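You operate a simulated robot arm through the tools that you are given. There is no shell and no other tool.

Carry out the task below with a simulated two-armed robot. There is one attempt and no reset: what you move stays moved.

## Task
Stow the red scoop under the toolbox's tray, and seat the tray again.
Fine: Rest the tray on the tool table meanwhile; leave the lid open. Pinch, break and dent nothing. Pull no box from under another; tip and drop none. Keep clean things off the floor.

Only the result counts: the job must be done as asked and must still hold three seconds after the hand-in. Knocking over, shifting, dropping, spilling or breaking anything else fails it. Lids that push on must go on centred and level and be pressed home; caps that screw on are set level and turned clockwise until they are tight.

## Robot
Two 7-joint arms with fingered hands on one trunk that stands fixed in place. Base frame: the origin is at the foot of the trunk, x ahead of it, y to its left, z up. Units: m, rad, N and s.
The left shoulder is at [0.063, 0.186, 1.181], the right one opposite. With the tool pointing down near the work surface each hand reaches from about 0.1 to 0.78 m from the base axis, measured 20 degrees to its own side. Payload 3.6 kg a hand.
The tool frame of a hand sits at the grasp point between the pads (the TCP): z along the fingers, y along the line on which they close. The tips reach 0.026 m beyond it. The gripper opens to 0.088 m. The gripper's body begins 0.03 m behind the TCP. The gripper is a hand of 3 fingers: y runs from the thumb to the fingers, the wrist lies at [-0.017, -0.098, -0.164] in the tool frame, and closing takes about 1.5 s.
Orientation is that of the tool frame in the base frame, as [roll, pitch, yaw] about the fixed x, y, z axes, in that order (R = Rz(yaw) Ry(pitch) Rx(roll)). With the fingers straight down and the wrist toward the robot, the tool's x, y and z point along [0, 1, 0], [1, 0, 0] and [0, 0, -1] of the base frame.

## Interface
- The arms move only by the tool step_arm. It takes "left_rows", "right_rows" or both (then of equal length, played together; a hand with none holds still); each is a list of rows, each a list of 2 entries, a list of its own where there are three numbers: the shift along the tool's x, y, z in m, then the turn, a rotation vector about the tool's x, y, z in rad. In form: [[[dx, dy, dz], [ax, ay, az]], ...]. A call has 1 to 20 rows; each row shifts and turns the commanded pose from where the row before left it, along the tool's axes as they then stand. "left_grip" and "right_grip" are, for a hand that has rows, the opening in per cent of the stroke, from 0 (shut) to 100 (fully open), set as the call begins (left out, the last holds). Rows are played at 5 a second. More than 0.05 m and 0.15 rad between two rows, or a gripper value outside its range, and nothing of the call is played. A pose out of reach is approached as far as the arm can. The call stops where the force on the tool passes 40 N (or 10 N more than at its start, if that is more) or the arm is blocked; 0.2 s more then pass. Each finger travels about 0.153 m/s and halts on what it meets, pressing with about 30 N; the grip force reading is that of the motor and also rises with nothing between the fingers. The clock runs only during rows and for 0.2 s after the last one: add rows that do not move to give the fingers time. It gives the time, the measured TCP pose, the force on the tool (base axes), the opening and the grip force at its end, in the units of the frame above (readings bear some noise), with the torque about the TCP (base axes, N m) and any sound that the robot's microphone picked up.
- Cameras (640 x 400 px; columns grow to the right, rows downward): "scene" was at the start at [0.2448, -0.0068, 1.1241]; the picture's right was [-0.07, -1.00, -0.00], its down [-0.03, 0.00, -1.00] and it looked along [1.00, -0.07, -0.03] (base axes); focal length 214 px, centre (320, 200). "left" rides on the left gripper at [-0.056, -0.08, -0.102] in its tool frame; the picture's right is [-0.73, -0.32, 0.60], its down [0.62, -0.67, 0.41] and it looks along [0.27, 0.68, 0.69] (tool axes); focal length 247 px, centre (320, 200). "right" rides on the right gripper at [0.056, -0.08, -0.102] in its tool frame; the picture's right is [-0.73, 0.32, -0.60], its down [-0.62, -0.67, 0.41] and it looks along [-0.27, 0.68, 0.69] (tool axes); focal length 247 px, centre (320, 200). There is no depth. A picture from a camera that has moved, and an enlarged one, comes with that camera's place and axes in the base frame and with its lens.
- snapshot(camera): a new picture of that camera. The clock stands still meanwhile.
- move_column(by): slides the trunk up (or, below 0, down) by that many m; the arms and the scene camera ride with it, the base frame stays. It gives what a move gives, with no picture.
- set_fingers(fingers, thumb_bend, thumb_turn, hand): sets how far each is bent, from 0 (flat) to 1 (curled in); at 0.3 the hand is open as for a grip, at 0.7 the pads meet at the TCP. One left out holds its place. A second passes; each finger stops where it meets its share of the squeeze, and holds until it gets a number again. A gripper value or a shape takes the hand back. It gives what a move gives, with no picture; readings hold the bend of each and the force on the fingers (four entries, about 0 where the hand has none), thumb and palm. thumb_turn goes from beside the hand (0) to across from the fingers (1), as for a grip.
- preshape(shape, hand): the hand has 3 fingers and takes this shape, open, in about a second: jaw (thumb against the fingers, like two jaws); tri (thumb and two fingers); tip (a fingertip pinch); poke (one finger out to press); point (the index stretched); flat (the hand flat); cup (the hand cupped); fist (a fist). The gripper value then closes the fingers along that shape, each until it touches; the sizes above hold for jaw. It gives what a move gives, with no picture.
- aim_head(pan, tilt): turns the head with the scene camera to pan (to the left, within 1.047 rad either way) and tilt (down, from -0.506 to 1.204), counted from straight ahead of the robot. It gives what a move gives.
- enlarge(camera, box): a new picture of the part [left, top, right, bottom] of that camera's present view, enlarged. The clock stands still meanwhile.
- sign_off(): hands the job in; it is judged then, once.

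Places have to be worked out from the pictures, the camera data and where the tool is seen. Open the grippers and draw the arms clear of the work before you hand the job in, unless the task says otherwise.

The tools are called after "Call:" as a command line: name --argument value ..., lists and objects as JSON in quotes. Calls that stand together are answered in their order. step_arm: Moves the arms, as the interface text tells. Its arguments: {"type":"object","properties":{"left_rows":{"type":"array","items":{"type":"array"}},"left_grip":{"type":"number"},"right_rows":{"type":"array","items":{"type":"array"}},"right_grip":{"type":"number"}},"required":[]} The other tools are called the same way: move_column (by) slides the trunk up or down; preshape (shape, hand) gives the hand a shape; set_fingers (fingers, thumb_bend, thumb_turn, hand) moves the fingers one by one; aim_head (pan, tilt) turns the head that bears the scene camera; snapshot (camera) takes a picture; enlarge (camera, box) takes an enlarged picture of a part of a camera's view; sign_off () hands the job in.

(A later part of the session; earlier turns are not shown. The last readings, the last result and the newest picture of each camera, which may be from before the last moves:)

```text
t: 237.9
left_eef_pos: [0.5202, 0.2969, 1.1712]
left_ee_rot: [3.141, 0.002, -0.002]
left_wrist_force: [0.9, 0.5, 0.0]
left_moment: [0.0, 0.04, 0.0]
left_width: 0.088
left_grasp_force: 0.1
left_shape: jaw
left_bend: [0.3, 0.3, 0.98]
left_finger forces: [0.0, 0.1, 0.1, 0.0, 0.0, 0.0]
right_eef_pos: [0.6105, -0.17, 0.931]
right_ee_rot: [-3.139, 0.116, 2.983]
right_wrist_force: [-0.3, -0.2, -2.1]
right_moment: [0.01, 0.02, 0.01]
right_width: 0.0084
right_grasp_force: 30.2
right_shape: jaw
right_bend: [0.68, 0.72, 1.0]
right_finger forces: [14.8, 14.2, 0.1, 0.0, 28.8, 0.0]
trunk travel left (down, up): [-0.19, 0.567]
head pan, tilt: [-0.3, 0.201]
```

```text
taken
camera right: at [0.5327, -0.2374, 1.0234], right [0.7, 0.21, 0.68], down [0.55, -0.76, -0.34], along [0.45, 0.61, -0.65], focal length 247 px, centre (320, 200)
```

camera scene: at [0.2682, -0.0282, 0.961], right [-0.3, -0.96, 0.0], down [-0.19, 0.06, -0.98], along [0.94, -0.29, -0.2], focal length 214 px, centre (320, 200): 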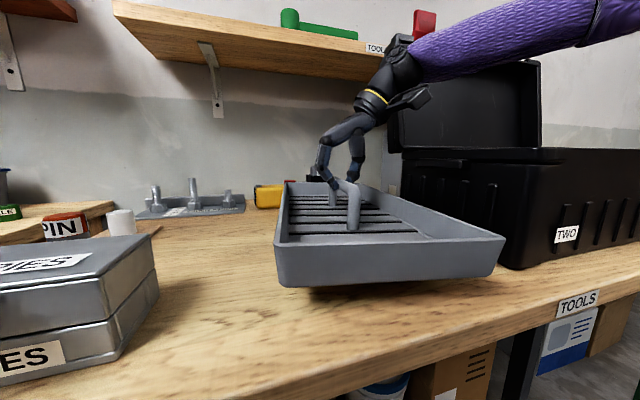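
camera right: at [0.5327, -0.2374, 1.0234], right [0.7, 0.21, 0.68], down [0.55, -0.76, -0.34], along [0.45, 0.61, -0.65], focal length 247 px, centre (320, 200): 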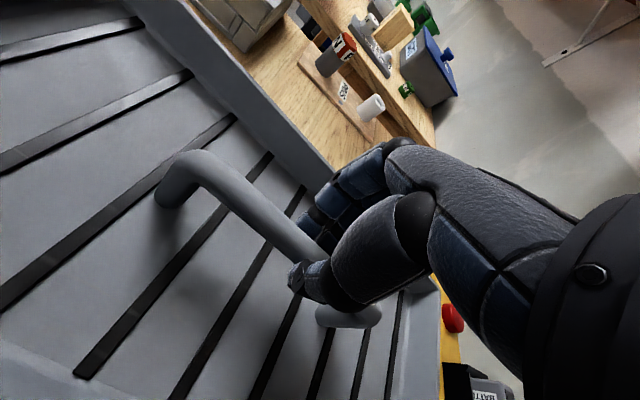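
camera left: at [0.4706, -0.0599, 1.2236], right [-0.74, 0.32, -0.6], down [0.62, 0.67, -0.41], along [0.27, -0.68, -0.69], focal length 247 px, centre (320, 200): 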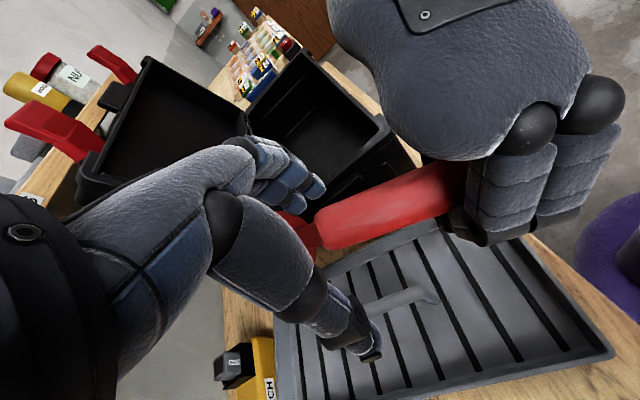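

Level and firmly held. I raise the trunk 0.2 and retrace the diagonal upward and inward to about (0.50, −0.17, 1.37), head tilted down out of the way.

Call:
aim_head --pan -0.3 --tilt 0.95

Call:
move_column --by 0.2

Call:
step_arm --right_rows '[[[0.0101, -0.0022, -0.0314], [0, 0, 0]], [[0.0101, -0.0022, -0.0314], [0, 0, 0]], [[0.0101, -0.0022, -0.0314], [0, 0, 0]], [[0.0101, -0.0022, -0.0314], [0, 0, 0]], [[0.0101, -0.0022, -0.0314], [0, 0, 0]], [[0.0101, -0.0022, -0.0314], [0, 0, 0]], [[0.0101, -0.0022, -0.0314], [0, 0, 0]], [[0.0101, -0.0022, -0.0314], [0, 0, 0]]]'

Call:
snapshot --camera "right"

```text
t: 239.0
left_eef_pos: [0.5189, 0.2971, 1.1729]
left_ee_rot: [-3.138, 0.001, 0.0]
left_wrist_force: [-0.2, -0.5, -0.9]
left_moment: [0.01, 0.0, 0.03]
left_width: 0.0879
left_grasp_force: 0.1
left_shape: jaw
left_bend: [0.3, 0.3, 0.98]
left_finger forces: [0.0, 0.0, 0.0, 0.0, 0.0, 0.1]
right_eef_pos: [0.6108, -0.1687, 0.9314]
right_ee_rot: [3.142, 0.115, 2.982]
right_wrist_force: [-0.3, 0.0, -1.7]
right_moment: [-0.03, -0.02, 0.01]
right_width: 0.0085
right_grasp_force: 29.6
right_shape: jaw
right_bend: [0.68, 0.72, 1.0]
right_finger forces: [14.8, 14.2, 0.0, 0.0, 28.8, 0.0]
trunk travel left (down, up): [-0.19, 0.567]
head pan, tilt: [-0.3, 0.949]
```

```text
t: 241.2
left_eef_pos: [0.5204, 0.2966, 1.3722]
left_ee_rot: [-3.141, 0.001, 0.001]
left_wrist_force: [-0.4, -0.5, -0.6]
left_moment: [0.0, 0.03, 0.01]
left_width: 0.0878
left_grasp_force: 0.1
left_shape: jaw
left_bend: [0.3, 0.3, 0.98]
left_finger forces: [0.1, 0.0, 0.0, 0.0, 0.0, 0.0]
right_eef_pos: [0.5908, -0.1684, 1.1701]
right_ee_rot: [3.132, 0.183, 2.981]
right_wrist_force: [0.4, 0.0, -3.1]
right_moment: [0.04, 0.01, -0.02]
right_width: 0.0087
right_grasp_force: 29.7
right_shape: jaw
right_bend: [0.68, 0.72, 1.0]
right_finger forces: [14.7, 14.2, 0.0, 0.0, 28.8, 0.1]
trunk travel left (down, up): [-0.39, 0.367]
head pan, tilt: [-0.3, 0.949]
```

```text
t: 243.0
left_eef_pos: [0.5176, 0.2982, 1.3729]
left_ee_rot: [-3.142, 0.001, -0.001]
left_wrist_force: [-0.1, -0.5, 0.6]
left_moment: [0.01, 0.04, -0.01]
left_width: 0.0882
left_grasp_force: 0.0
left_shape: jaw
left_bend: [0.3, 0.3, 0.98]
left_finger forces: [0.0, 0.0, 0.0, 0.0, 0.0, 0.0]
right_eef_pos: [0.4621, -0.1668, 1.4034]
right_ee_rot: [3.131, 0.186, 2.983]
right_wrist_force: [-0.6, -0.4, -2.2]
right_moment: [-0.01, -0.01, -0.04]
right_width: 0.0085
right_grasp_force: 30.3
right_shape: jaw
right_bend: [0.68, 0.72, 1.0]
right_finger forces: [14.6, 14.2, 0.0, 0.0, 28.7, 0.0]
trunk travel left (down, up): [-0.39, 0.367]
head pan, tilt: [-0.3, 0.949]
```

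```text
taken
camera right: at [0.3766, -0.2362, 1.4914], right [0.65, 0.21, 0.73], down [0.58, -0.76, -0.3], along [0.49, 0.61, -0.62], focal length 247 px, centre (320, 200)
```

right: 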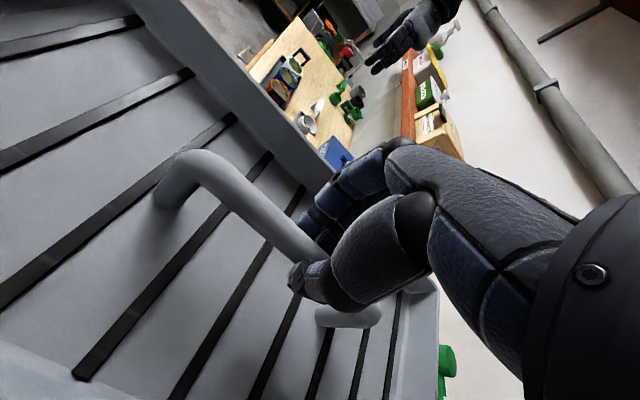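

The trunk move shifted the hand's lean a bit (0.186). I restore it to 0.115 so the tray is level, and rotate clockwise about the vertical by 1.41 rad, well above lid and head.

Call:
step_arm --right_rows '[[[0, 0, 0], [0, 0.07, 0]], [[-0.01, 0, 0], [0.01, 0, 0]], [[0, 0, 0], [0.0115, 0, 0.0993]], [[0, 0, 0], [0.0115, 0, 0.0993]], [[0, 0, 0], [0.0115, 0, 0.0993]], [[0, 0, 0], [0.0115, 0, 0.0993]], [[0, 0, 0], [0.0115, 0, 0.0993]], [[0, 0, 0], [0.0115, 0, 0.0993]], [[0, 0, 0], [0.0115, 0, 0.0993]]]'

Call:
snapshot --camera "right"

```text
t: 245.0
left_eef_pos: [0.5174, 0.2972, 1.3729]
left_ee_rot: [-3.141, 0.0, -0.001]
left_wrist_force: [-0.7, 0.0, -0.2]
left_moment: [-0.01, -0.01, 0.0]
left_width: 0.0881
left_grasp_force: 0.1
left_shape: jaw
left_bend: [0.3, 0.3, 0.98]
left_finger forces: [0.1, 0.1, 0.0, 0.1, 0.0, 0.0]
right_eef_pos: [0.4735, -0.1708, 1.4038]
right_ee_rot: [3.141, 0.115, 2.277]
right_wrist_force: [0.6, 0.0, -2.4]
right_moment: [0.0, 0.01, 0.0]
right_width: 0.0085
right_grasp_force: 30.4
right_shape: jaw
right_bend: [0.68, 0.72, 1.0]
right_finger forces: [14.1, 14.9, 0.1, 0.0, 28.8, 0.0]
trunk travel left (down, up): [-0.39, 0.367]
head pan, tilt: [-0.3, 0.949]
```

```text
taken
camera right: at [0.37, -0.171, 1.4968], right [0.67, -0.29, 0.68], down [-0.07, -0.94, -0.34], along [0.74, 0.18, -0.65], focal length 247 px, centre (320, 200)
```

right: 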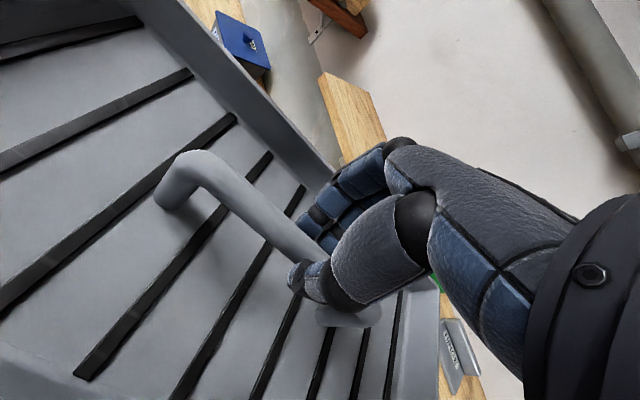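

The tray keeps fixed in the hand. I complete the clockwise turn to yaw ≈1.571.

Call:
step_arm --right_rows '[[[0, 0, 0], [0.0115, 0, 0.0993]], [[0, 0, 0], [0.0115, 0, 0.0993]], [[0, 0, 0], [0.0115, 0, 0.0993]], [[0, 0, 0], [0.0115, 0, 0.0993]], [[0, 0, 0], [0.0115, 0, 0.0993]], [[0, 0, 0], [0.0115, 0, 0.0993]], [[0, 0, 0], [0.0122, 0, 0.105]]]'

Call:
step_arm --right_rows '[[[-0.0348, 0, 0.004], [0, 0, 0]], [[-0.0348, 0, 0.004], [0, 0, 0]], [[-0.0348, 0, 0.004], [0, 0, 0]], [[-0.0348, 0, 0.004], [0, 0, 0]], [[-0.0348, 0, 0.004], [0, 0, 0]], [[-0.0348, 0, 0.004], [0, 0, 0]], [[-0.0348, 0, 0.004], [0, 0, 0]], [[-0.0348, 0, 0.004], [0, 0, 0]]]'

Call:
aim_head --pan -0.8 --tilt 0.3

Call:
snapshot --camera "scene"

```text
t: 246.6
left_eef_pos: [0.5188, 0.2971, 1.3728]
left_ee_rot: [-3.141, 0.001, 0.0]
left_wrist_force: [-0.6, 0.1, -0.7]
left_moment: [-0.01, -0.03, -0.03]
left_width: 0.088
left_grasp_force: 0.0
left_shape: jaw
left_bend: [0.3, 0.3, 0.98]
left_finger forces: [0.0, 0.0, 0.0, 0.0, 0.0, 0.0]
right_eef_pos: [0.4755, -0.1834, 1.4067]
right_ee_rot: [3.142, 0.115, 1.576]
right_wrist_force: [-0.4, 0.5, -2.2]
right_moment: [0.03, -0.03, 0.01]
right_width: 0.0086
right_grasp_force: 30.2
right_shape: jaw
right_bend: [0.68, 0.72, 1.0]
right_finger forces: [14.1, 14.8, 0.1, 0.0, 28.6, 0.0]
right hand out of reach, approached as far as the arm can: row 7
trunk travel left (down, up): [-0.39, 0.367]
head pan, tilt: [-0.3, 0.949]
```

```text
t: 248.4
left_eef_pos: [0.5193, 0.2967, 1.3725]
left_ee_rot: [3.141, 0.001, 0.002]
left_wrist_force: [-0.4, 0.5, 0.2]
left_moment: [0.02, 0.03, -0.01]
left_width: 0.0876
left_grasp_force: 0.0
left_shape: jaw
left_bend: [0.3, 0.3, 0.98]
left_finger forces: [0.0, 0.0, 0.1, 0.0, 0.0, 0.1]
right_eef_pos: [0.4764, -0.4635, 1.4077]
right_ee_rot: [3.141, 0.114, 1.578]
right_wrist_force: [0.4, -0.9, -2.2]
right_moment: [-0.03, -0.03, 0.02]
right_width: 0.0085
right_grasp_force: 30.1
right_shape: jaw
right_bend: [0.68, 0.72, 1.0]
right_finger forces: [13.9, 14.9, 0.1, 0.0, 28.6, 0.0]
trunk travel left (down, up): [-0.39, 0.367]
head pan, tilt: [-0.3, 0.949]
```

```text
t: 249.4
left_eef_pos: [0.5191, 0.2979, 1.3724]
left_ee_rot: [3.141, -0.001, 0.0]
left_wrist_force: [0.7, 0.5, -0.1]
left_moment: [0.02, 0.01, 0.03]
left_width: 0.0878
left_grasp_force: 0.1
left_shape: jaw
left_bend: [0.3, 0.3, 0.98]
left_finger forces: [0.0, 0.1, 0.0, 0.1, 0.0, 0.0]
right_eef_pos: [0.4772, -0.4615, 1.409]
right_ee_rot: [3.141, 0.114, 1.576]
right_wrist_force: [-0.4, 0.7, -2.6]
right_moment: [-0.02, -0.02, 0.02]
right_width: 0.0086
right_grasp_force: 30.0
right_shape: jaw
right_bend: [0.68, 0.72, 1.0]
right_finger forces: [14.2, 14.6, 0.1, 0.0, 28.5, 0.0]
trunk travel left (down, up): [-0.39, 0.367]
head pan, tilt: [-0.799, 0.3]
```

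```text
taken
camera scene: at [0.2109, -0.0676, 1.1691], right [-0.72, -0.7, 0.0], down [-0.21, 0.21, -0.95], along [0.67, -0.68, -0.3], focal length 214 px, centre (320, 200)
```

scene: 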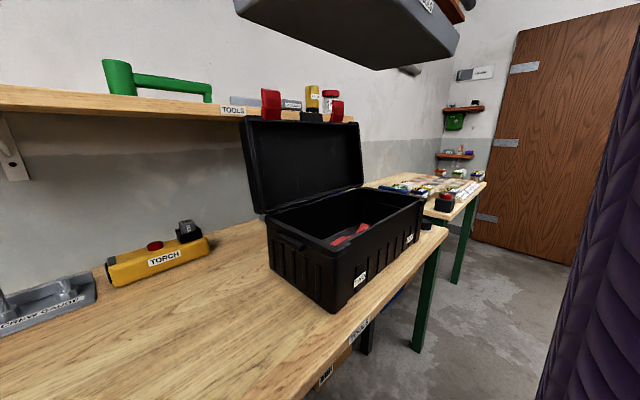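

The tray is over the box region with yaw ≈0. I lower the arm diagonally to above the seat: about (0.5455, −0.543, 1.16).

Call:
step_arm --right_rows '[[[-0.0065, 0.0085, 0.032], [0, 0, 0]], [[-0.0065, 0.0085, 0.032], [0, 0, 0]], [[-0.0065, 0.0085, 0.032], [0, 0, 0]], [[-0.0065, 0.0085, 0.032], [0, 0, 0]], [[-0.0065, 0.0085, 0.032], [0, 0, 0]], [[-0.0065, 0.0085, 0.032], [0, 0, 0]], [[-0.0065, 0.0085, 0.032], [0, 0, 0]], [[-0.0065, 0.0085, 0.032], [0, 0, 0]]]'

Call:
snapshot --camera "scene"

Call:
snapshot --camera "right"

```text
t: 251.2
left_eef_pos: [0.5199, 0.2967, 1.3727]
left_ee_rot: [3.14, 0.002, 0.0]
left_wrist_force: [1.0, 1.2, 0.0]
left_moment: [-0.03, -0.04, 0.04]
left_width: 0.0882
left_grasp_force: 0.0
left_shape: jaw
left_bend: [0.3, 0.3, 0.98]
left_finger forces: [0.0, 0.0, 0.0, 0.0, 0.0, 0.1]
right_eef_pos: [0.5445, -0.5438, 1.1591]
right_ee_rot: [3.141, 0.116, 1.577]
right_wrist_force: [0.3, 0.0, -1.3]
right_moment: [-0.02, -0.02, 0.02]
right_width: 0.0083
right_grasp_force: 29.9
right_shape: jaw
right_bend: [0.68, 0.72, 1.0]
right_finger forces: [14.4, 14.6, 0.0, 0.2, 28.6, 0.2]
trunk travel left (down, up): [-0.39, 0.367]
head pan, tilt: [-0.799, 0.3]
```

```text
taken
camera scene: at [0.2114, -0.0681, 1.1691], right [-0.72, -0.7, 0.0], down [-0.21, 0.21, -0.95], along [0.67, -0.68, -0.3], focal length 214 px, centre (320, 200)
```

scene: 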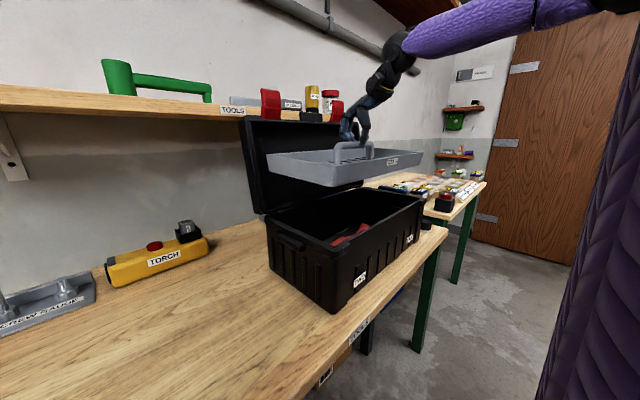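

```text
taken
camera right: at [0.4646, -0.4757, 1.2514], right [0.32, -0.66, 0.68], down [-0.66, -0.67, -0.34], along [0.68, -0.34, -0.65], focal length 247 px, centre (320, 200)
```

right: 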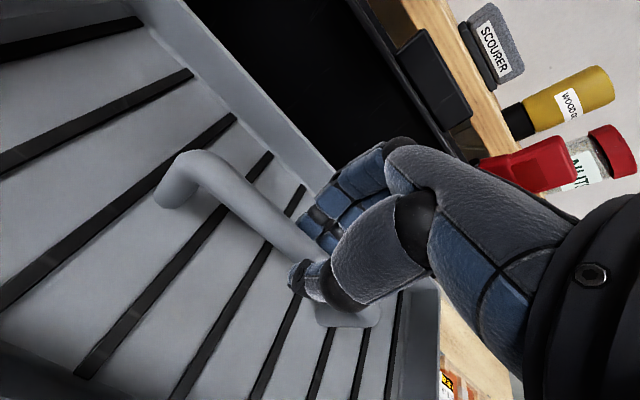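

The tray hovers over the box. I zoom in to verify level and yaw against the box rim.

Call:
enlarge --camera "scene" --box '[240, 110, 450, 320]'

```text
1.90 times, centred on (345, 215) of scene
camera zoom: at [0.2114, -0.0681, 1.1691], right [-0.72, -0.7, 0.0], down [-0.21, 0.21, -0.95], along [0.67, -0.68, -0.3], focal length 408 px, centre (272, 171)
```

zoom: 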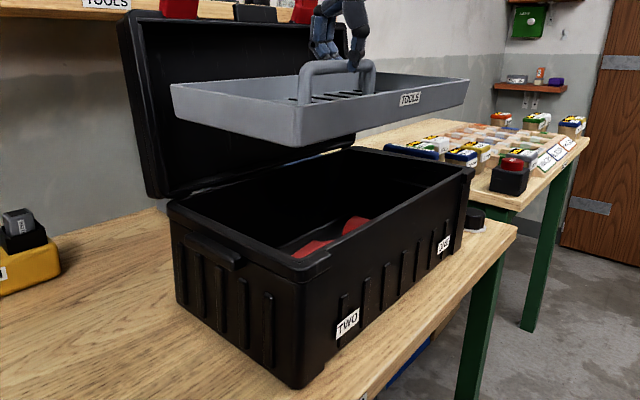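

Level within ~2° and nearly centred. I lower the trunk 0.10, to just above the box rim, and inspect the gaps.

Call:
move_column --by -0.1

Call:
aim_head --pan -0.85 --tilt 0.3

Call:
enlarge --camera "scene" --box '[210, 60, 430, 260]'

Call:
snapshot --camera "right"

```text
t: 252.6
left_eef_pos: [0.5185, 0.2974, 1.2742]
left_ee_rot: [3.141, -0.002, 0.0]
left_wrist_force: [0.6, 0.8, 0.4]
left_moment: [-0.01, 0.01, 0.03]
left_width: 0.0879
left_grasp_force: 0.0
left_shape: jaw
left_bend: [0.3, 0.3, 0.98]
left_finger forces: [0.1, 0.0, 0.0, 0.0, 0.0, 0.1]
right_eef_pos: [0.544, -0.5431, 1.0595]
right_ee_rot: [3.141, 0.114, 1.575]
right_wrist_force: [-0.4, 0.9, -2.4]
right_moment: [0.04, -0.02, -0.03]
right_width: 0.008
right_grasp_force: 29.7
right_shape: jaw
right_bend: [0.68, 0.72, 1.0]
right_finger forces: [14.0, 14.8, 0.0, 0.0, 28.6, 0.0]
trunk travel left (down, up): [-0.29, 0.467]
head pan, tilt: [-0.799, 0.3]
```

```text
t: 253.2
left_eef_pos: [0.5183, 0.2983, 1.2726]
left_ee_rot: [-3.14, -0.001, -0.003]
left_wrist_force: [-0.5, -0.9, -0.6]
left_moment: [-0.04, 0.01, 0.02]
left_width: 0.0878
left_grasp_force: 0.1
left_shape: jaw
left_bend: [0.3, 0.3, 0.98]
left_finger forces: [0.1, 0.0, 0.1, 0.0, 0.0, 0.1]
right_eef_pos: [0.5434, -0.5423, 1.058]
right_ee_rot: [-3.141, 0.115, 1.577]
right_wrist_force: [0.3, 0.0, -2.5]
right_moment: [-0.01, -0.03, 0.02]
right_width: 0.0082
right_grasp_force: 29.4
right_shape: jaw
right_bend: [0.68, 0.72, 1.0]
right_finger forces: [14.2, 14.6, 0.0, 0.0, 28.6, 0.0]
trunk travel left (down, up): [-0.29, 0.467]
head pan, tilt: [-0.85, 0.3]
```

```text
2.00 times, centred on (320, 160) of scene
camera zoom: at [0.2216, -0.0709, 1.0615], right [-0.75, -0.66, 0.0], down [-0.2, 0.22, -0.96], along [0.63, -0.72, -0.3], focal length 429 px, centre (320, 280)
```

zoom: 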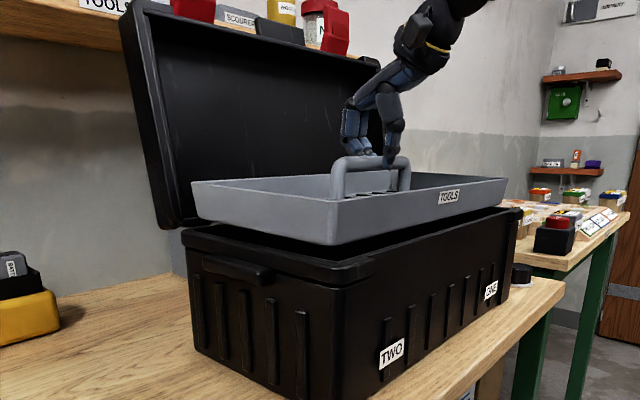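

```text
taken
camera right: at [0.4644, -0.4758, 1.1522], right [0.32, -0.66, 0.68], down [-0.66, -0.67, -0.34], along [0.68, -0.34, -0.65], focal length 247 px, centre (320, 200)
```

right: 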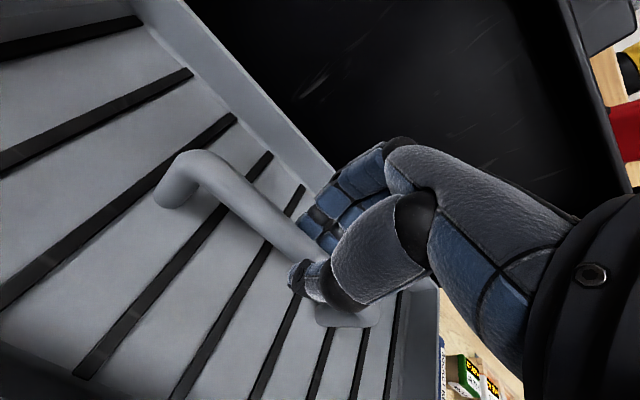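

Near the rim now. I zoom the right camera on the handle and rim to measure the tray's yaw in the hand exactly.

Call:
enlarge --camera "right" --box '[0, 0, 360, 360]'

Call:
aim_head --pan -0.95 --tilt 0.45

Call:
enlarge --camera "scene" --box '[160, 20, 420, 240]'

```text
1.11 times, centred on (180, 180) of right
camera zoom: at [0.4644, -0.4758, 1.1522], right [0.32, -0.66, 0.68], down [-0.66, -0.67, -0.34], along [0.68, -0.34, -0.65], focal length 274 px, centre (476, 222)
```

zoom: 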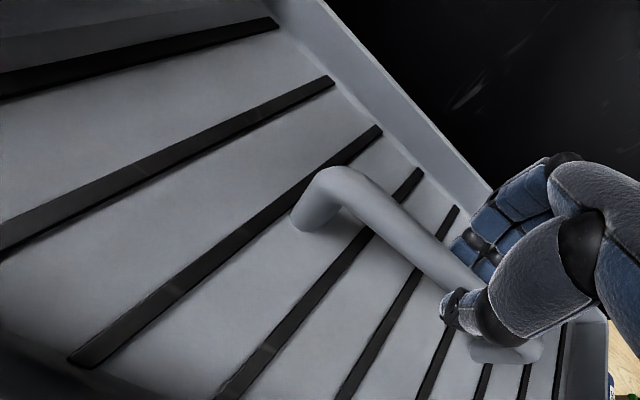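

```text
t: 253.9
left_eef_pos: [0.5183, 0.298, 1.2722]
left_ee_rot: [-3.142, 0.0, 0.0]
left_wrist_force: [0.2, 0.3, -0.7]
left_moment: [0.0, 0.02, -0.01]
left_width: 0.0878
left_grasp_force: 0.1
left_shape: jaw
left_bend: [0.3, 0.3, 0.98]
left_finger forces: [0.1, 0.0, 0.0, 0.0, 0.0, 0.0]
right_eef_pos: [0.5451, -0.5424, 1.0584]
right_ee_rot: [-3.141, 0.115, 1.576]
right_wrist_force: [-0.5, 0.3, -1.7]
right_moment: [-0.04, 0.0, 0.0]
right_width: 0.0086
right_grasp_force: 30.3
right_shape: jaw
right_bend: [0.68, 0.72, 1.0]
right_finger forces: [14.1, 14.6, 0.1, 0.0, 28.6, 0.0]
trunk travel left (down, up): [-0.29, 0.467]
head pan, tilt: [-0.949, 0.45]
```

```text
1.82 times, centred on (290, 130) of scene
camera zoom: at [0.2134, -0.0755, 1.0476], right [-0.81, -0.58, 0.0], down [-0.25, 0.35, -0.9], along [0.52, -0.73, -0.44], focal length 390 px, centre (374, 327)
```

zoom: 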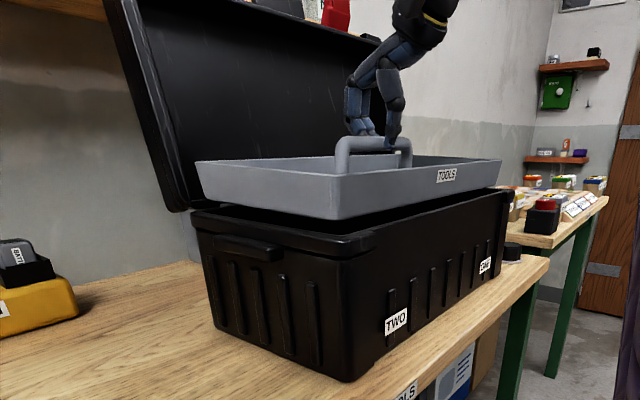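

The tray shows about −0.025 rad yaw and a slight pitch (far side up ~0.03 rad). I correct both and lower 2.5 cm, watching the force.

Call:
step_arm --right_rows '[[[0, 0, 0], [-0.0028, 0, -0.0248]], [[0, 0, 0], [0.03, 0, -0.0034]], [[0, 0, 0], [0, 0, 0]]]'

Call:
move_column --by -0.02

Call:
snapshot --camera "right"

Call:
enlarge --camera "scene" --box '[160, 20, 420, 240]'

```text
t: 254.7
left_eef_pos: [0.5186, 0.2976, 1.2716]
left_ee_rot: [3.14, -0.001, 0.0]
left_wrist_force: [-0.1, -0.2, 0.1]
left_moment: [-0.02, -0.02, 0.01]
left_width: 0.0878
left_grasp_force: 0.1
left_shape: jaw
left_bend: [0.3, 0.3, 0.98]
left_finger forces: [0.0, 0.1, 0.1, 0.0, 0.1, 0.1]
right_eef_pos: [0.5438, -0.5434, 1.0584]
right_ee_rot: [-3.11, 0.116, 1.603]
right_wrist_force: [-0.1, 0.9, -2.3]
right_moment: [-0.04, 0.0, 0.02]
right_width: 0.0085
right_grasp_force: 30.1
right_shape: jaw
right_bend: [0.68, 0.72, 1.0]
right_finger forces: [14.2, 14.7, 0.0, 0.0, 28.6, 0.0]
trunk travel left (down, up): [-0.29, 0.467]
head pan, tilt: [-0.949, 0.45]
```

```text
t: 255.4
left_eef_pos: [0.518, 0.2973, 1.2532]
left_ee_rot: [3.141, -0.002, 0.001]
left_wrist_force: [-0.3, 0.6, 0.3]
left_moment: [0.02, 0.01, -0.01]
left_width: 0.0876
left_grasp_force: 0.1
left_shape: jaw
left_bend: [0.3, 0.3, 0.98]
left_finger forces: [0.0, 0.1, 0.0, 0.0, 0.0, 0.0]
right_eef_pos: [0.5439, -0.5427, 1.0391]
right_ee_rot: [-3.111, 0.115, 1.605]
right_wrist_force: [0.5, 0.0, -1.5]
right_moment: [0.0, -0.01, -0.05]
right_width: 0.0087
right_grasp_force: 30.5
right_shape: jaw
right_bend: [0.68, 0.72, 1.0]
right_finger forces: [16.2, 12.6, 0.0, 0.1, 28.6, 0.0]
trunk travel left (down, up): [-0.27, 0.487]
head pan, tilt: [-0.949, 0.45]
```

```text
taken
camera right: at [0.4648, -0.4777, 1.1353], right [0.36, -0.65, 0.67], down [-0.65, -0.69, -0.32], along [0.67, -0.32, -0.67], focal length 247 px, centre (320, 200)
```

right: 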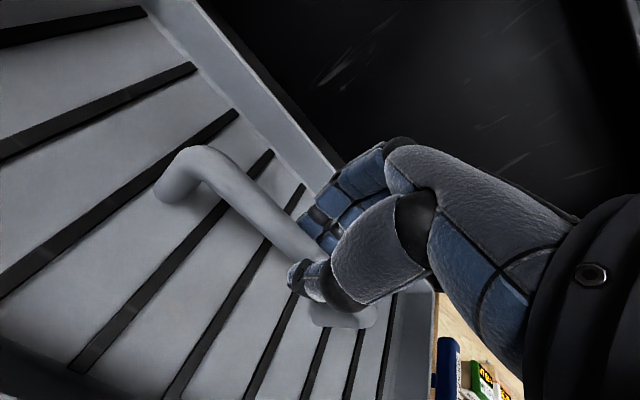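

```text
1.82 times, centred on (290, 130) of scene
camera zoom: at [0.2161, -0.0755, 1.026], right [-0.81, -0.58, 0.0], down [-0.25, 0.35, -0.9], along [0.52, -0.73, -0.44], focal length 390 px, centre (374, 327)
```

zoom: 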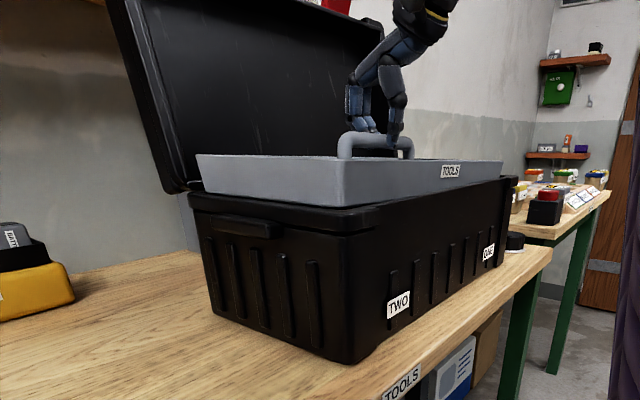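

The tray is just entering the rim, a slight force change only. I lower by 1 cm and check again.

Call:
move_column --by -0.01

Call:
enlarge --camera "scene" --box '[160, 20, 420, 240]'

Call:
snapshot --camera "right"

```text
t: 255.9
left_eef_pos: [0.5189, 0.2981, 1.2441]
left_ee_rot: [3.141, 0.001, 0.0]
left_wrist_force: [0.1, 0.0, 0.7]
left_moment: [-0.02, -0.04, 0.0]
left_width: 0.0877
left_grasp_force: 0.0
left_shape: jaw
left_bend: [0.3, 0.3, 0.98]
left_finger forces: [0.0, 0.0, 0.1, 0.0, 0.1, 0.0]
right_eef_pos: [0.5428, -0.5441, 1.029]
right_ee_rot: [-3.111, 0.116, 1.606]
right_wrist_force: [0.7, 0.7, -1.1]
right_moment: [0.11, -0.06, -0.03]
right_width: 0.0086
right_grasp_force: 29.9
right_shape: jaw
right_bend: [0.68, 0.72, 1.0]
right_finger forces: [15.2, 13.1, 0.1, 0.1, 28.6, 0.1]
trunk travel left (down, up): [-0.26, 0.497]
head pan, tilt: [-0.949, 0.45]
```

```text
1.82 times, centred on (290, 130) of scene
camera zoom: at [0.2181, -0.0754, 1.015], right [-0.81, -0.58, 0.0], down [-0.25, 0.35, -0.9], along [0.52, -0.73, -0.44], focal length 390 px, centre (374, 327)
```

zoom: 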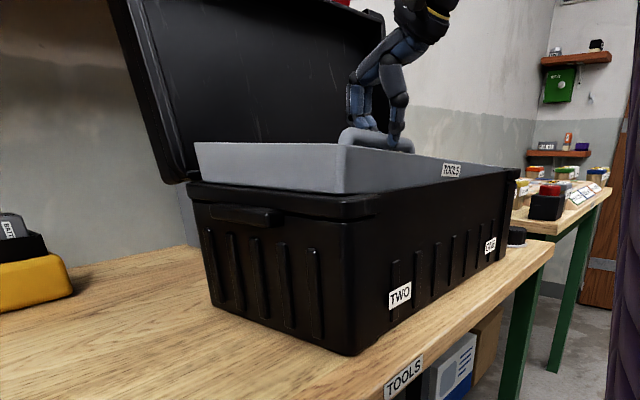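

```text
taken
camera right: at [0.465, -0.4775, 1.125], right [0.36, -0.65, 0.67], down [-0.65, -0.69, -0.32], along [0.67, -0.32, -0.67], focal length 247 px, centre (320, 200)
```

right: 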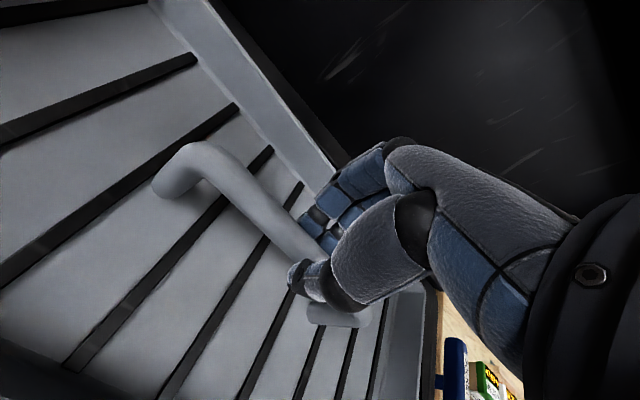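

The tray's left end is resting on the box's left rim (left end ~2 cm high), so it must go a few mm to the right. I raise 2.5 cm, shift 8 mm in −y, and check level.

Call:
move_column --by 0.025

Call:
step_arm --right_rows '[[[-0.008, 0.0, 0.0009], [0, 0, 0]], [[0, 0, 0], [0, 0, 0]]]'

Call:
enlarge --camera "scene" --box '[160, 20, 420, 240]'

Call:
snapshot --camera "right"

```text
t: 256.7
left_eef_pos: [0.5201, 0.2963, 1.2667]
left_ee_rot: [3.139, 0.002, -0.001]
left_wrist_force: [0.5, 0.1, -0.9]
left_moment: [0.02, 0.02, 0.01]
left_width: 0.0879
left_grasp_force: 0.1
left_shape: jaw
left_bend: [0.3, 0.3, 0.98]
left_finger forces: [0.0, 0.0, 0.1, 0.0, 0.1, 0.1]
right_eef_pos: [0.5449, -0.5428, 1.0527]
right_ee_rot: [-3.108, 0.115, 1.604]
right_wrist_force: [0.1, 0.4, -2.4]
right_moment: [-0.05, -0.01, 0.0]
right_width: 0.0085
right_grasp_force: 29.8
right_shape: jaw
right_bend: [0.68, 0.72, 1.0]
right_finger forces: [14.3, 15.2, 0.0, 0.1, 29.1, 0.0]
trunk travel left (down, up): [-0.285, 0.472]
head pan, tilt: [-0.949, 0.45]
```

```text
t: 257.3
left_eef_pos: [0.5181, 0.2972, 1.2678]
left_ee_rot: [-3.141, 0.001, -0.001]
left_wrist_force: [0.4, 0.4, -0.8]
left_moment: [-0.02, 0.01, 0.01]
left_width: 0.0879
left_grasp_force: 0.1
left_shape: jaw
left_bend: [0.3, 0.3, 0.98]
left_finger forces: [0.1, 0.1, 0.0, 0.0, 0.0, 0.0]
right_eef_pos: [0.5451, -0.5503, 1.0534]
right_ee_rot: [-3.11, 0.117, 1.605]
right_wrist_force: [0.7, -0.1, -2.1]
right_moment: [-0.02, -0.01, -0.02]
right_width: 0.0086
right_grasp_force: 30.0
right_shape: jaw
right_bend: [0.68, 0.72, 1.0]
right_finger forces: [14.4, 15.1, 0.0, 0.0, 29.0, 0.0]
trunk travel left (down, up): [-0.285, 0.472]
head pan, tilt: [-0.949, 0.45]
```

```text
1.82 times, centred on (290, 130) of scene
camera zoom: at [0.2141, -0.0754, 1.0422], right [-0.81, -0.58, 0.0], down [-0.25, 0.35, -0.9], along [0.52, -0.73, -0.44], focal length 390 px, centre (374, 327)
```

zoom: 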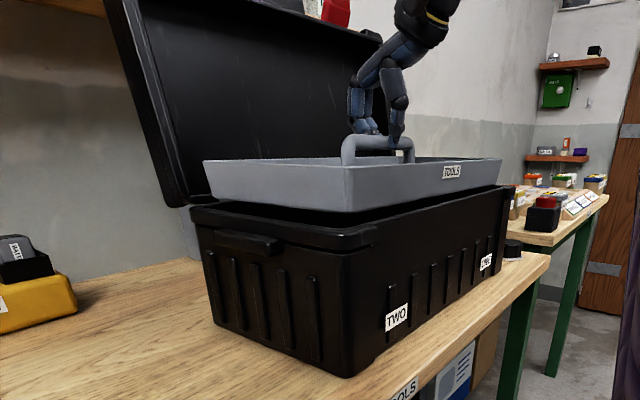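

```text
taken
camera right: at [0.4657, -0.4852, 1.1498], right [0.36, -0.65, 0.67], down [-0.65, -0.69, -0.32], along [0.67, -0.32, -0.67], focal length 247 px, centre (320, 200)
```

right: 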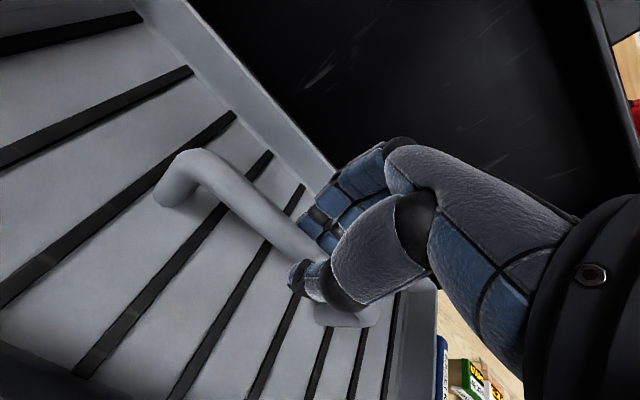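

Level again in the grip; left end ~7 mm high, so I add a tiny roll (−0.02 rad), then lower 2.5 cm again and look.

Call:
step_arm --right_rows '[[[0, 0, 0], [0, -0.02, 0]], [[0, 0, 0], [0, 0, 0]]]'

Call:
move_column --by -0.022

Call:
enlarge --camera "scene" --box '[160, 20, 420, 240]'

```text
t: 257.9
left_eef_pos: [0.5197, 0.297, 1.2665]
left_ee_rot: [-3.141, 0.0, 0.0]
left_wrist_force: [0.6, 0.5, 0.7]
left_moment: [-0.02, -0.02, 0.0]
left_width: 0.088
left_grasp_force: 0.0
left_shape: jaw
left_bend: [0.3, 0.3, 0.98]
left_finger forces: [0.0, 0.0, 0.0, 0.1, 0.1, 0.0]
right_eef_pos: [0.5434, -0.551, 1.054]
right_ee_rot: [-3.111, 0.134, 1.608]
right_wrist_force: [0.8, -0.2, -1.2]
right_moment: [-0.03, 0.03, -0.04]
right_width: 0.009
right_grasp_force: 30.4
right_shape: jaw
right_bend: [0.68, 0.72, 1.0]
right_finger forces: [14.4, 15.0, 0.0, 0.1, 29.2, 0.0]
trunk travel left (down, up): [-0.285, 0.472]
head pan, tilt: [-0.949, 0.45]
```

```text
t: 258.5
left_eef_pos: [0.5177, 0.2971, 1.2465]
left_ee_rot: [3.14, 0.001, 0.0]
left_wrist_force: [-0.5, 0.2, -0.2]
left_moment: [0.02, 0.03, -0.02]
left_width: 0.0876
left_grasp_force: 0.1
left_shape: jaw
left_bend: [0.3, 0.3, 0.98]
left_finger forces: [0.0, 0.1, 0.0, 0.0, 0.1, 0.1]
right_eef_pos: [0.5429, -0.55, 1.0335]
right_ee_rot: [-3.112, 0.134, 1.603]
right_wrist_force: [0.6, -0.5, -2.4]
right_moment: [0.0, -0.04, -0.11]
right_width: 0.0085
right_grasp_force: 29.8
right_shape: jaw
right_bend: [0.68, 0.73, 1.0]
right_finger forces: [18.0, 12.0, 0.0, 0.1, 29.2, 0.0]
trunk travel left (down, up): [-0.263, 0.494]
head pan, tilt: [-0.949, 0.45]
```

```text
1.82 times, centred on (290, 130) of scene
camera zoom: at [0.2173, -0.0755, 1.0184], right [-0.81, -0.58, 0.0], down [-0.25, 0.35, -0.9], along [0.52, -0.73, -0.44], focal length 390 px, centre (374, 327)
```

zoom: 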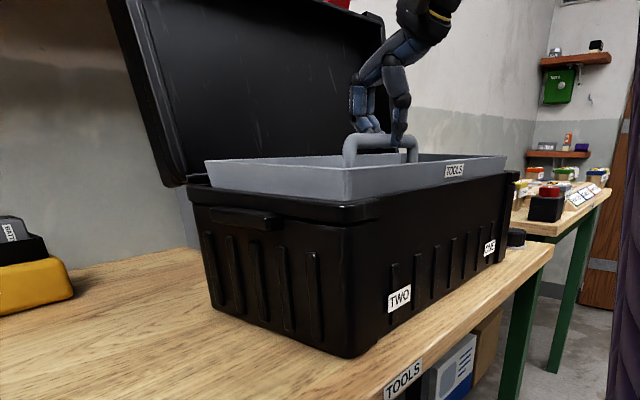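

The left end is inside now, but the finger forces (18/12) and a −0.11 N·m twist say the tray wants to turn clockwise. I turn the hand 0.025 rad clockwise and read the forces.

Call:
step_arm --right_rows '[[[0, 0, 0], [0.003, 0, 0.0248]], [[0, 0, 0], [0, 0, 0]]]'

Call:
snapshot --camera "right"

Call:
enlarge --camera "scene" --box '[190, 60, 370, 190]'

```text
t: 259.1
left_eef_pos: [0.5176, 0.2971, 1.2468]
left_ee_rot: [-3.141, -0.001, 0.001]
left_wrist_force: [0.3, 0.2, 0.5]
left_moment: [0.01, -0.03, 0.01]
left_width: 0.0878
left_grasp_force: 0.1
left_shape: jaw
left_bend: [0.3, 0.3, 0.98]
left_finger forces: [0.1, 0.0, 0.0, 0.0, 0.1, 0.0]
right_eef_pos: [0.5441, -0.5507, 1.0314]
right_ee_rot: [-3.11, 0.135, 1.578]
right_wrist_force: [-0.4, 0.5, -2.4]
right_moment: [-0.01, -0.03, 0.02]
right_width: 0.0085
right_grasp_force: 29.6
right_shape: jaw
right_bend: [0.68, 0.72, 1.0]
right_finger forces: [14.7, 14.8, 0.0, 0.1, 29.2, 0.1]
trunk travel left (down, up): [-0.263, 0.494]
head pan, tilt: [-0.949, 0.45]
```

```text
taken
camera right: at [0.4674, -0.482, 1.1259], right [0.34, -0.64, 0.68], down [-0.67, -0.68, -0.3], along [0.66, -0.35, -0.67], focal length 247 px, centre (320, 200)
```

right: 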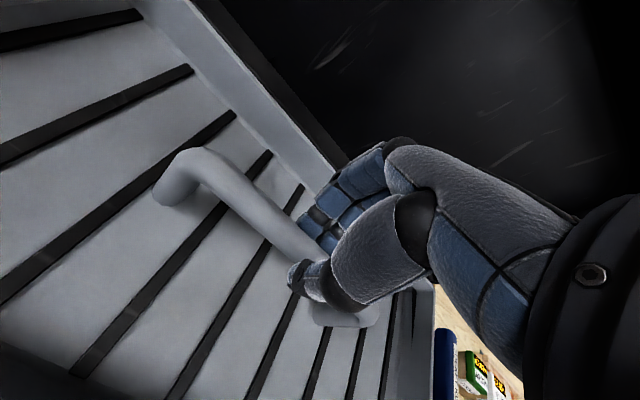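

```text
3.08 times, centred on (280, 125) of scene
camera zoom: at [0.2182, -0.0755, 1.0181], right [-0.81, -0.58, 0.0], down [-0.25, 0.35, -0.9], along [0.52, -0.73, -0.44], focal length 660 px, centre (443, 431)
```

zoom: 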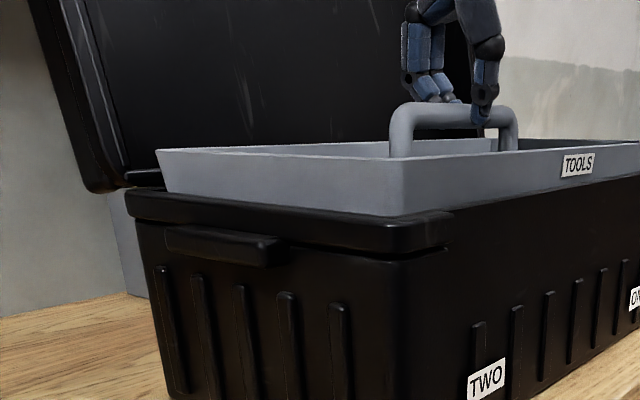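

Balanced again (14.7/14.8) and partly inserted. I lower another 8 mm, then more.

Call:
move_column --by -0.008

Call:
move_column --by -0.008

Call:
enlarge --camera "scene" --box '[190, 60, 430, 230]'

Call:
snapshot --camera "right"

```text
t: 259.7
left_eef_pos: [0.5184, 0.2976, 1.2391]
left_ee_rot: [3.141, 0.001, -0.001]
left_wrist_force: [0.3, -0.2, -0.1]
left_moment: [-0.02, -0.04, 0.01]
left_width: 0.0877
left_grasp_force: 0.1
left_shape: jaw
left_bend: [0.3, 0.3, 0.98]
left_finger forces: [0.0, 0.1, 0.0, 0.0, 0.1, 0.1]
right_eef_pos: [0.5432, -0.5505, 1.0248]
right_ee_rot: [-3.111, 0.134, 1.58]
right_wrist_force: [-0.5, 0.0, -1.9]
right_moment: [-0.01, 0.01, -0.02]
right_width: 0.0086
right_grasp_force: 29.9
right_shape: jaw
right_bend: [0.68, 0.72, 1.0]
right_finger forces: [14.7, 14.8, 0.1, 0.0, 29.2, 0.0]
trunk travel left (down, up): [-0.255, 0.502]
head pan, tilt: [-0.949, 0.45]
```

```text
t: 260.3
left_eef_pos: [0.5183, 0.2971, 1.2297]
left_ee_rot: [3.141, 0.002, 0.0]
left_wrist_force: [-0.3, 0.3, 0.3]
left_moment: [-0.02, -0.02, -0.02]
left_width: 0.0878
left_grasp_force: 0.0
left_shape: jaw
left_bend: [0.3, 0.3, 0.98]
left_finger forces: [0.0, 0.1, 0.1, 0.0, 0.0, 0.0]
right_eef_pos: [0.5437, -0.5506, 1.017]
right_ee_rot: [-3.111, 0.135, 1.58]
right_wrist_force: [0.1, 0.3, -2.3]
right_moment: [-0.01, -0.03, -0.01]
right_width: 0.0084
right_grasp_force: 29.4
right_shape: jaw
right_bend: [0.68, 0.72, 1.0]
right_finger forces: [15.0, 14.6, 0.1, 0.0, 29.2, 0.0]
trunk travel left (down, up): [-0.247, 0.51]
head pan, tilt: [-0.949, 0.45]
```

```text
2.35 times, centred on (310, 145) of scene
camera zoom: at [0.2205, -0.0755, 1.0008], right [-0.81, -0.58, 0.0], down [-0.25, 0.35, -0.9], along [0.52, -0.73, -0.44], focal length 505 px, centre (344, 329)
```

zoom: 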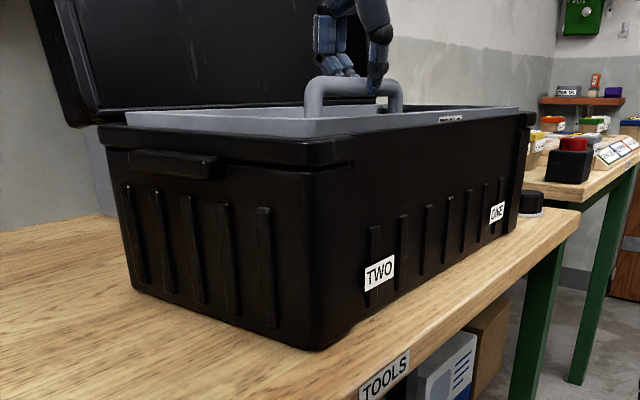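

```text
taken
camera right: at [0.4669, -0.4817, 1.1105], right [0.34, -0.64, 0.68], down [-0.67, -0.68, -0.3], along [0.66, -0.35, -0.66], focal length 247 px, centre (320, 200)
```

right: 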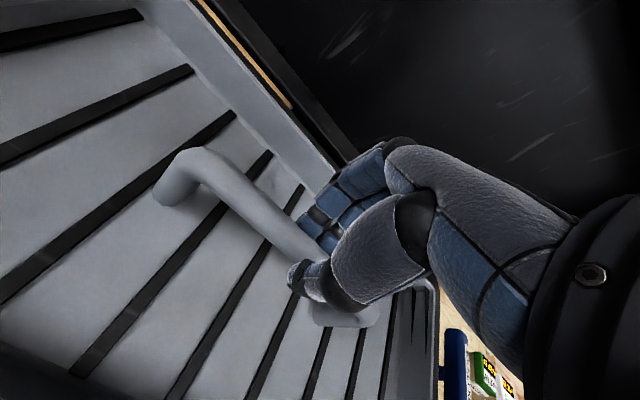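

The tray slides into the box without resistance. I continue in small steps until it is carried by its seat.

Call:
move_column --by -0.006

Call:
move_column --by -0.005

Call:
move_column --by -0.004

Call:
enlarge --camera "scene" --box '[190, 60, 430, 230]'

```text
t: 260.8
left_eef_pos: [0.5185, 0.2972, 1.2244]
left_ee_rot: [-3.141, 0.001, 0.001]
left_wrist_force: [-0.5, -0.3, 0.0]
left_moment: [0.02, -0.03, 0.03]
left_width: 0.0879
left_grasp_force: 0.0
left_shape: jaw
left_bend: [0.3, 0.3, 0.98]
left_finger forces: [0.0, 0.0, 0.0, 0.1, 0.1, 0.0]
right_eef_pos: [0.5441, -0.5512, 1.0103]
right_ee_rot: [-3.111, 0.135, 1.582]
right_wrist_force: [0.9, -0.4, -2.1]
right_moment: [-0.02, -0.05, -0.01]
right_width: 0.0084
right_grasp_force: 30.0
right_shape: jaw
right_bend: [0.68, 0.73, 1.0]
right_finger forces: [15.5, 14.8, 0.1, 0.0, 28.8, 0.0]
trunk travel left (down, up): [-0.241, 0.516]
head pan, tilt: [-0.949, 0.45]
```

```text
t: 261.4
left_eef_pos: [0.519, 0.2974, 1.2189]
left_ee_rot: [-3.142, -0.001, 0.001]
left_wrist_force: [-0.9, -0.4, 0.3]
left_moment: [-0.05, 0.0, 0.02]
left_width: 0.0878
left_grasp_force: 0.1
left_shape: jaw
left_bend: [0.3, 0.3, 0.98]
left_finger forces: [0.1, 0.0, 0.0, 0.1, 0.1, 0.1]
right_eef_pos: [0.5449, -0.5516, 1.0055]
right_ee_rot: [-3.109, 0.137, 1.582]
right_wrist_force: [2.2, -1.0, -1.6]
right_moment: [-0.05, -0.08, 0.01]
right_width: 0.0088
right_grasp_force: 30.1
right_shape: jaw
right_bend: [0.68, 0.73, 1.0]
right_finger forces: [15.9, 14.8, 0.0, 0.0, 28.8, 0.1]
trunk travel left (down, up): [-0.236, 0.521]
head pan, tilt: [-0.949, 0.45]
```

```text
t: 261.9
left_eef_pos: [0.5189, 0.2975, 1.2155]
left_ee_rot: [-3.14, 0.0, 0.001]
left_wrist_force: [-0.7, 1.2, -0.8]
left_moment: [0.01, 0.0, -0.03]
left_width: 0.0879
left_grasp_force: 0.1
left_shape: jaw
left_bend: [0.3, 0.3, 0.98]
left_finger forces: [0.1, 0.1, 0.0, 0.0, 0.1, 0.1]
right_eef_pos: [0.5441, -0.5509, 1.0027]
right_ee_rot: [-3.114, 0.137, 1.579]
right_wrist_force: [1.6, -1.2, 5.7]
right_moment: [-0.12, -0.03, -0.01]
right_width: 0.0086
right_grasp_force: 30.1
right_shape: jaw
right_bend: [0.68, 0.73, 1.0]
right_finger forces: [15.9, 16.3, 0.1, 0.0, 30.4, 0.0]
trunk travel left (down, up): [-0.232, 0.525]
head pan, tilt: [-0.949, 0.45]
```

```text
2.35 times, centred on (310, 145) of scene
camera zoom: at [0.2234, -0.0753, 0.9844], right [-0.81, -0.58, 0.0], down [-0.25, 0.35, -0.9], along [0.52, -0.73, -0.44], focal length 505 px, centre (344, 329)
```

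zoom: 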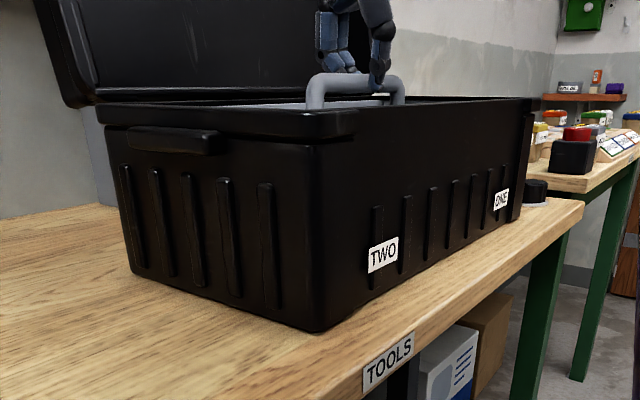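

Seat contact at TCP z≈1.003 (force turned +5.7 N), which matches the seated height. I open the fingers gently so the tray settles.

Call:
step_arm --right_rows '[[[0, 0, 0], [0, 0, 0]], [[0, 0, 0], [0, 0, 0]], [[0, 0, 0], [0, 0, 0]], [[0, 0, 0], [0, 0, 0]], [[0, 0, 0], [0, 0, 0]]]' --right_grip 40

Call:
step_arm --right_rows '[[[0, 0, 0], [0, 0, 0]], [[0, 0, 0], [0, 0, 0]], [[0, 0, 0], [0, 0, 0]], [[0, 0, 0], [0, 0, 0]], [[0, 0, 0], [0, 0, 0]]]' --right_grip 100

Call:
snapshot --camera "right"

```text
t: 263.1
left_eef_pos: [0.5178, 0.2981, 1.2149]
left_ee_rot: [3.141, 0.001, 0.001]
left_wrist_force: [0.2, 0.8, -0.6]
left_moment: [-0.02, 0.0, -0.03]
left_width: 0.0877
left_grasp_force: 0.0
left_shape: jaw
left_bend: [0.3, 0.3, 0.98]
left_finger forces: [0.1, 0.0, 0.0, 0.0, 0.0, 0.0]
right_eef_pos: [0.5441, -0.551, 1.0013]
right_ee_rot: [-3.112, 0.137, 1.579]
right_wrist_force: [0.1, -1.1, -0.6]
right_moment: [0.01, 0.0, -0.01]
right_width: 0.0347
right_grasp_force: 0.0
right_shape: jaw
right_bend: [0.47, 0.71, 1.0]
right_finger forces: [0.1, 0.0, 0.0, 0.0, 0.0, 0.0]
trunk travel left (down, up): [-0.232, 0.525]
head pan, tilt: [-0.949, 0.45]
```

```text
t: 264.3
left_eef_pos: [0.5193, 0.2978, 1.2143]
left_ee_rot: [-3.141, 0.0, 0.001]
left_wrist_force: [0.5, -0.5, -0.4]
left_moment: [-0.03, 0.0, -0.01]
left_width: 0.0879
left_grasp_force: 0.1
left_shape: jaw
left_bend: [0.3, 0.3, 0.98]
left_finger forces: [0.0, 0.1, 0.2, 0.1, 0.0, 0.0]
right_eef_pos: [0.5438, -0.5511, 1.0008]
right_ee_rot: [-3.112, 0.136, 1.579]
right_wrist_force: [0.2, 0.2, 0.4]
right_moment: [0.01, 0.03, 0.04]
right_width: 0.0875
right_grasp_force: 0.1
right_shape: jaw
right_bend: [0.3, 0.3, 0.98]
right_finger forces: [0.0, 0.1, 0.1, 0.0, 0.1, 0.0]
trunk travel left (down, up): [-0.232, 0.525]
head pan, tilt: [-0.949, 0.45]
```

```text
taken
camera right: at [0.4673, -0.4816, 1.0953], right [0.34, -0.64, 0.68], down [-0.67, -0.68, -0.3], along [0.66, -0.35, -0.66], focal length 247 px, centre (320, 200)
```

right: 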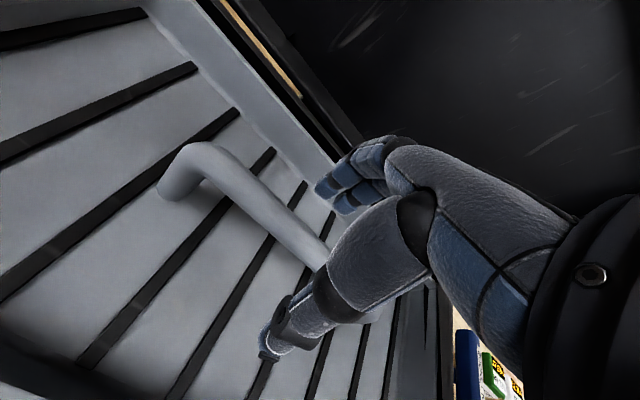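

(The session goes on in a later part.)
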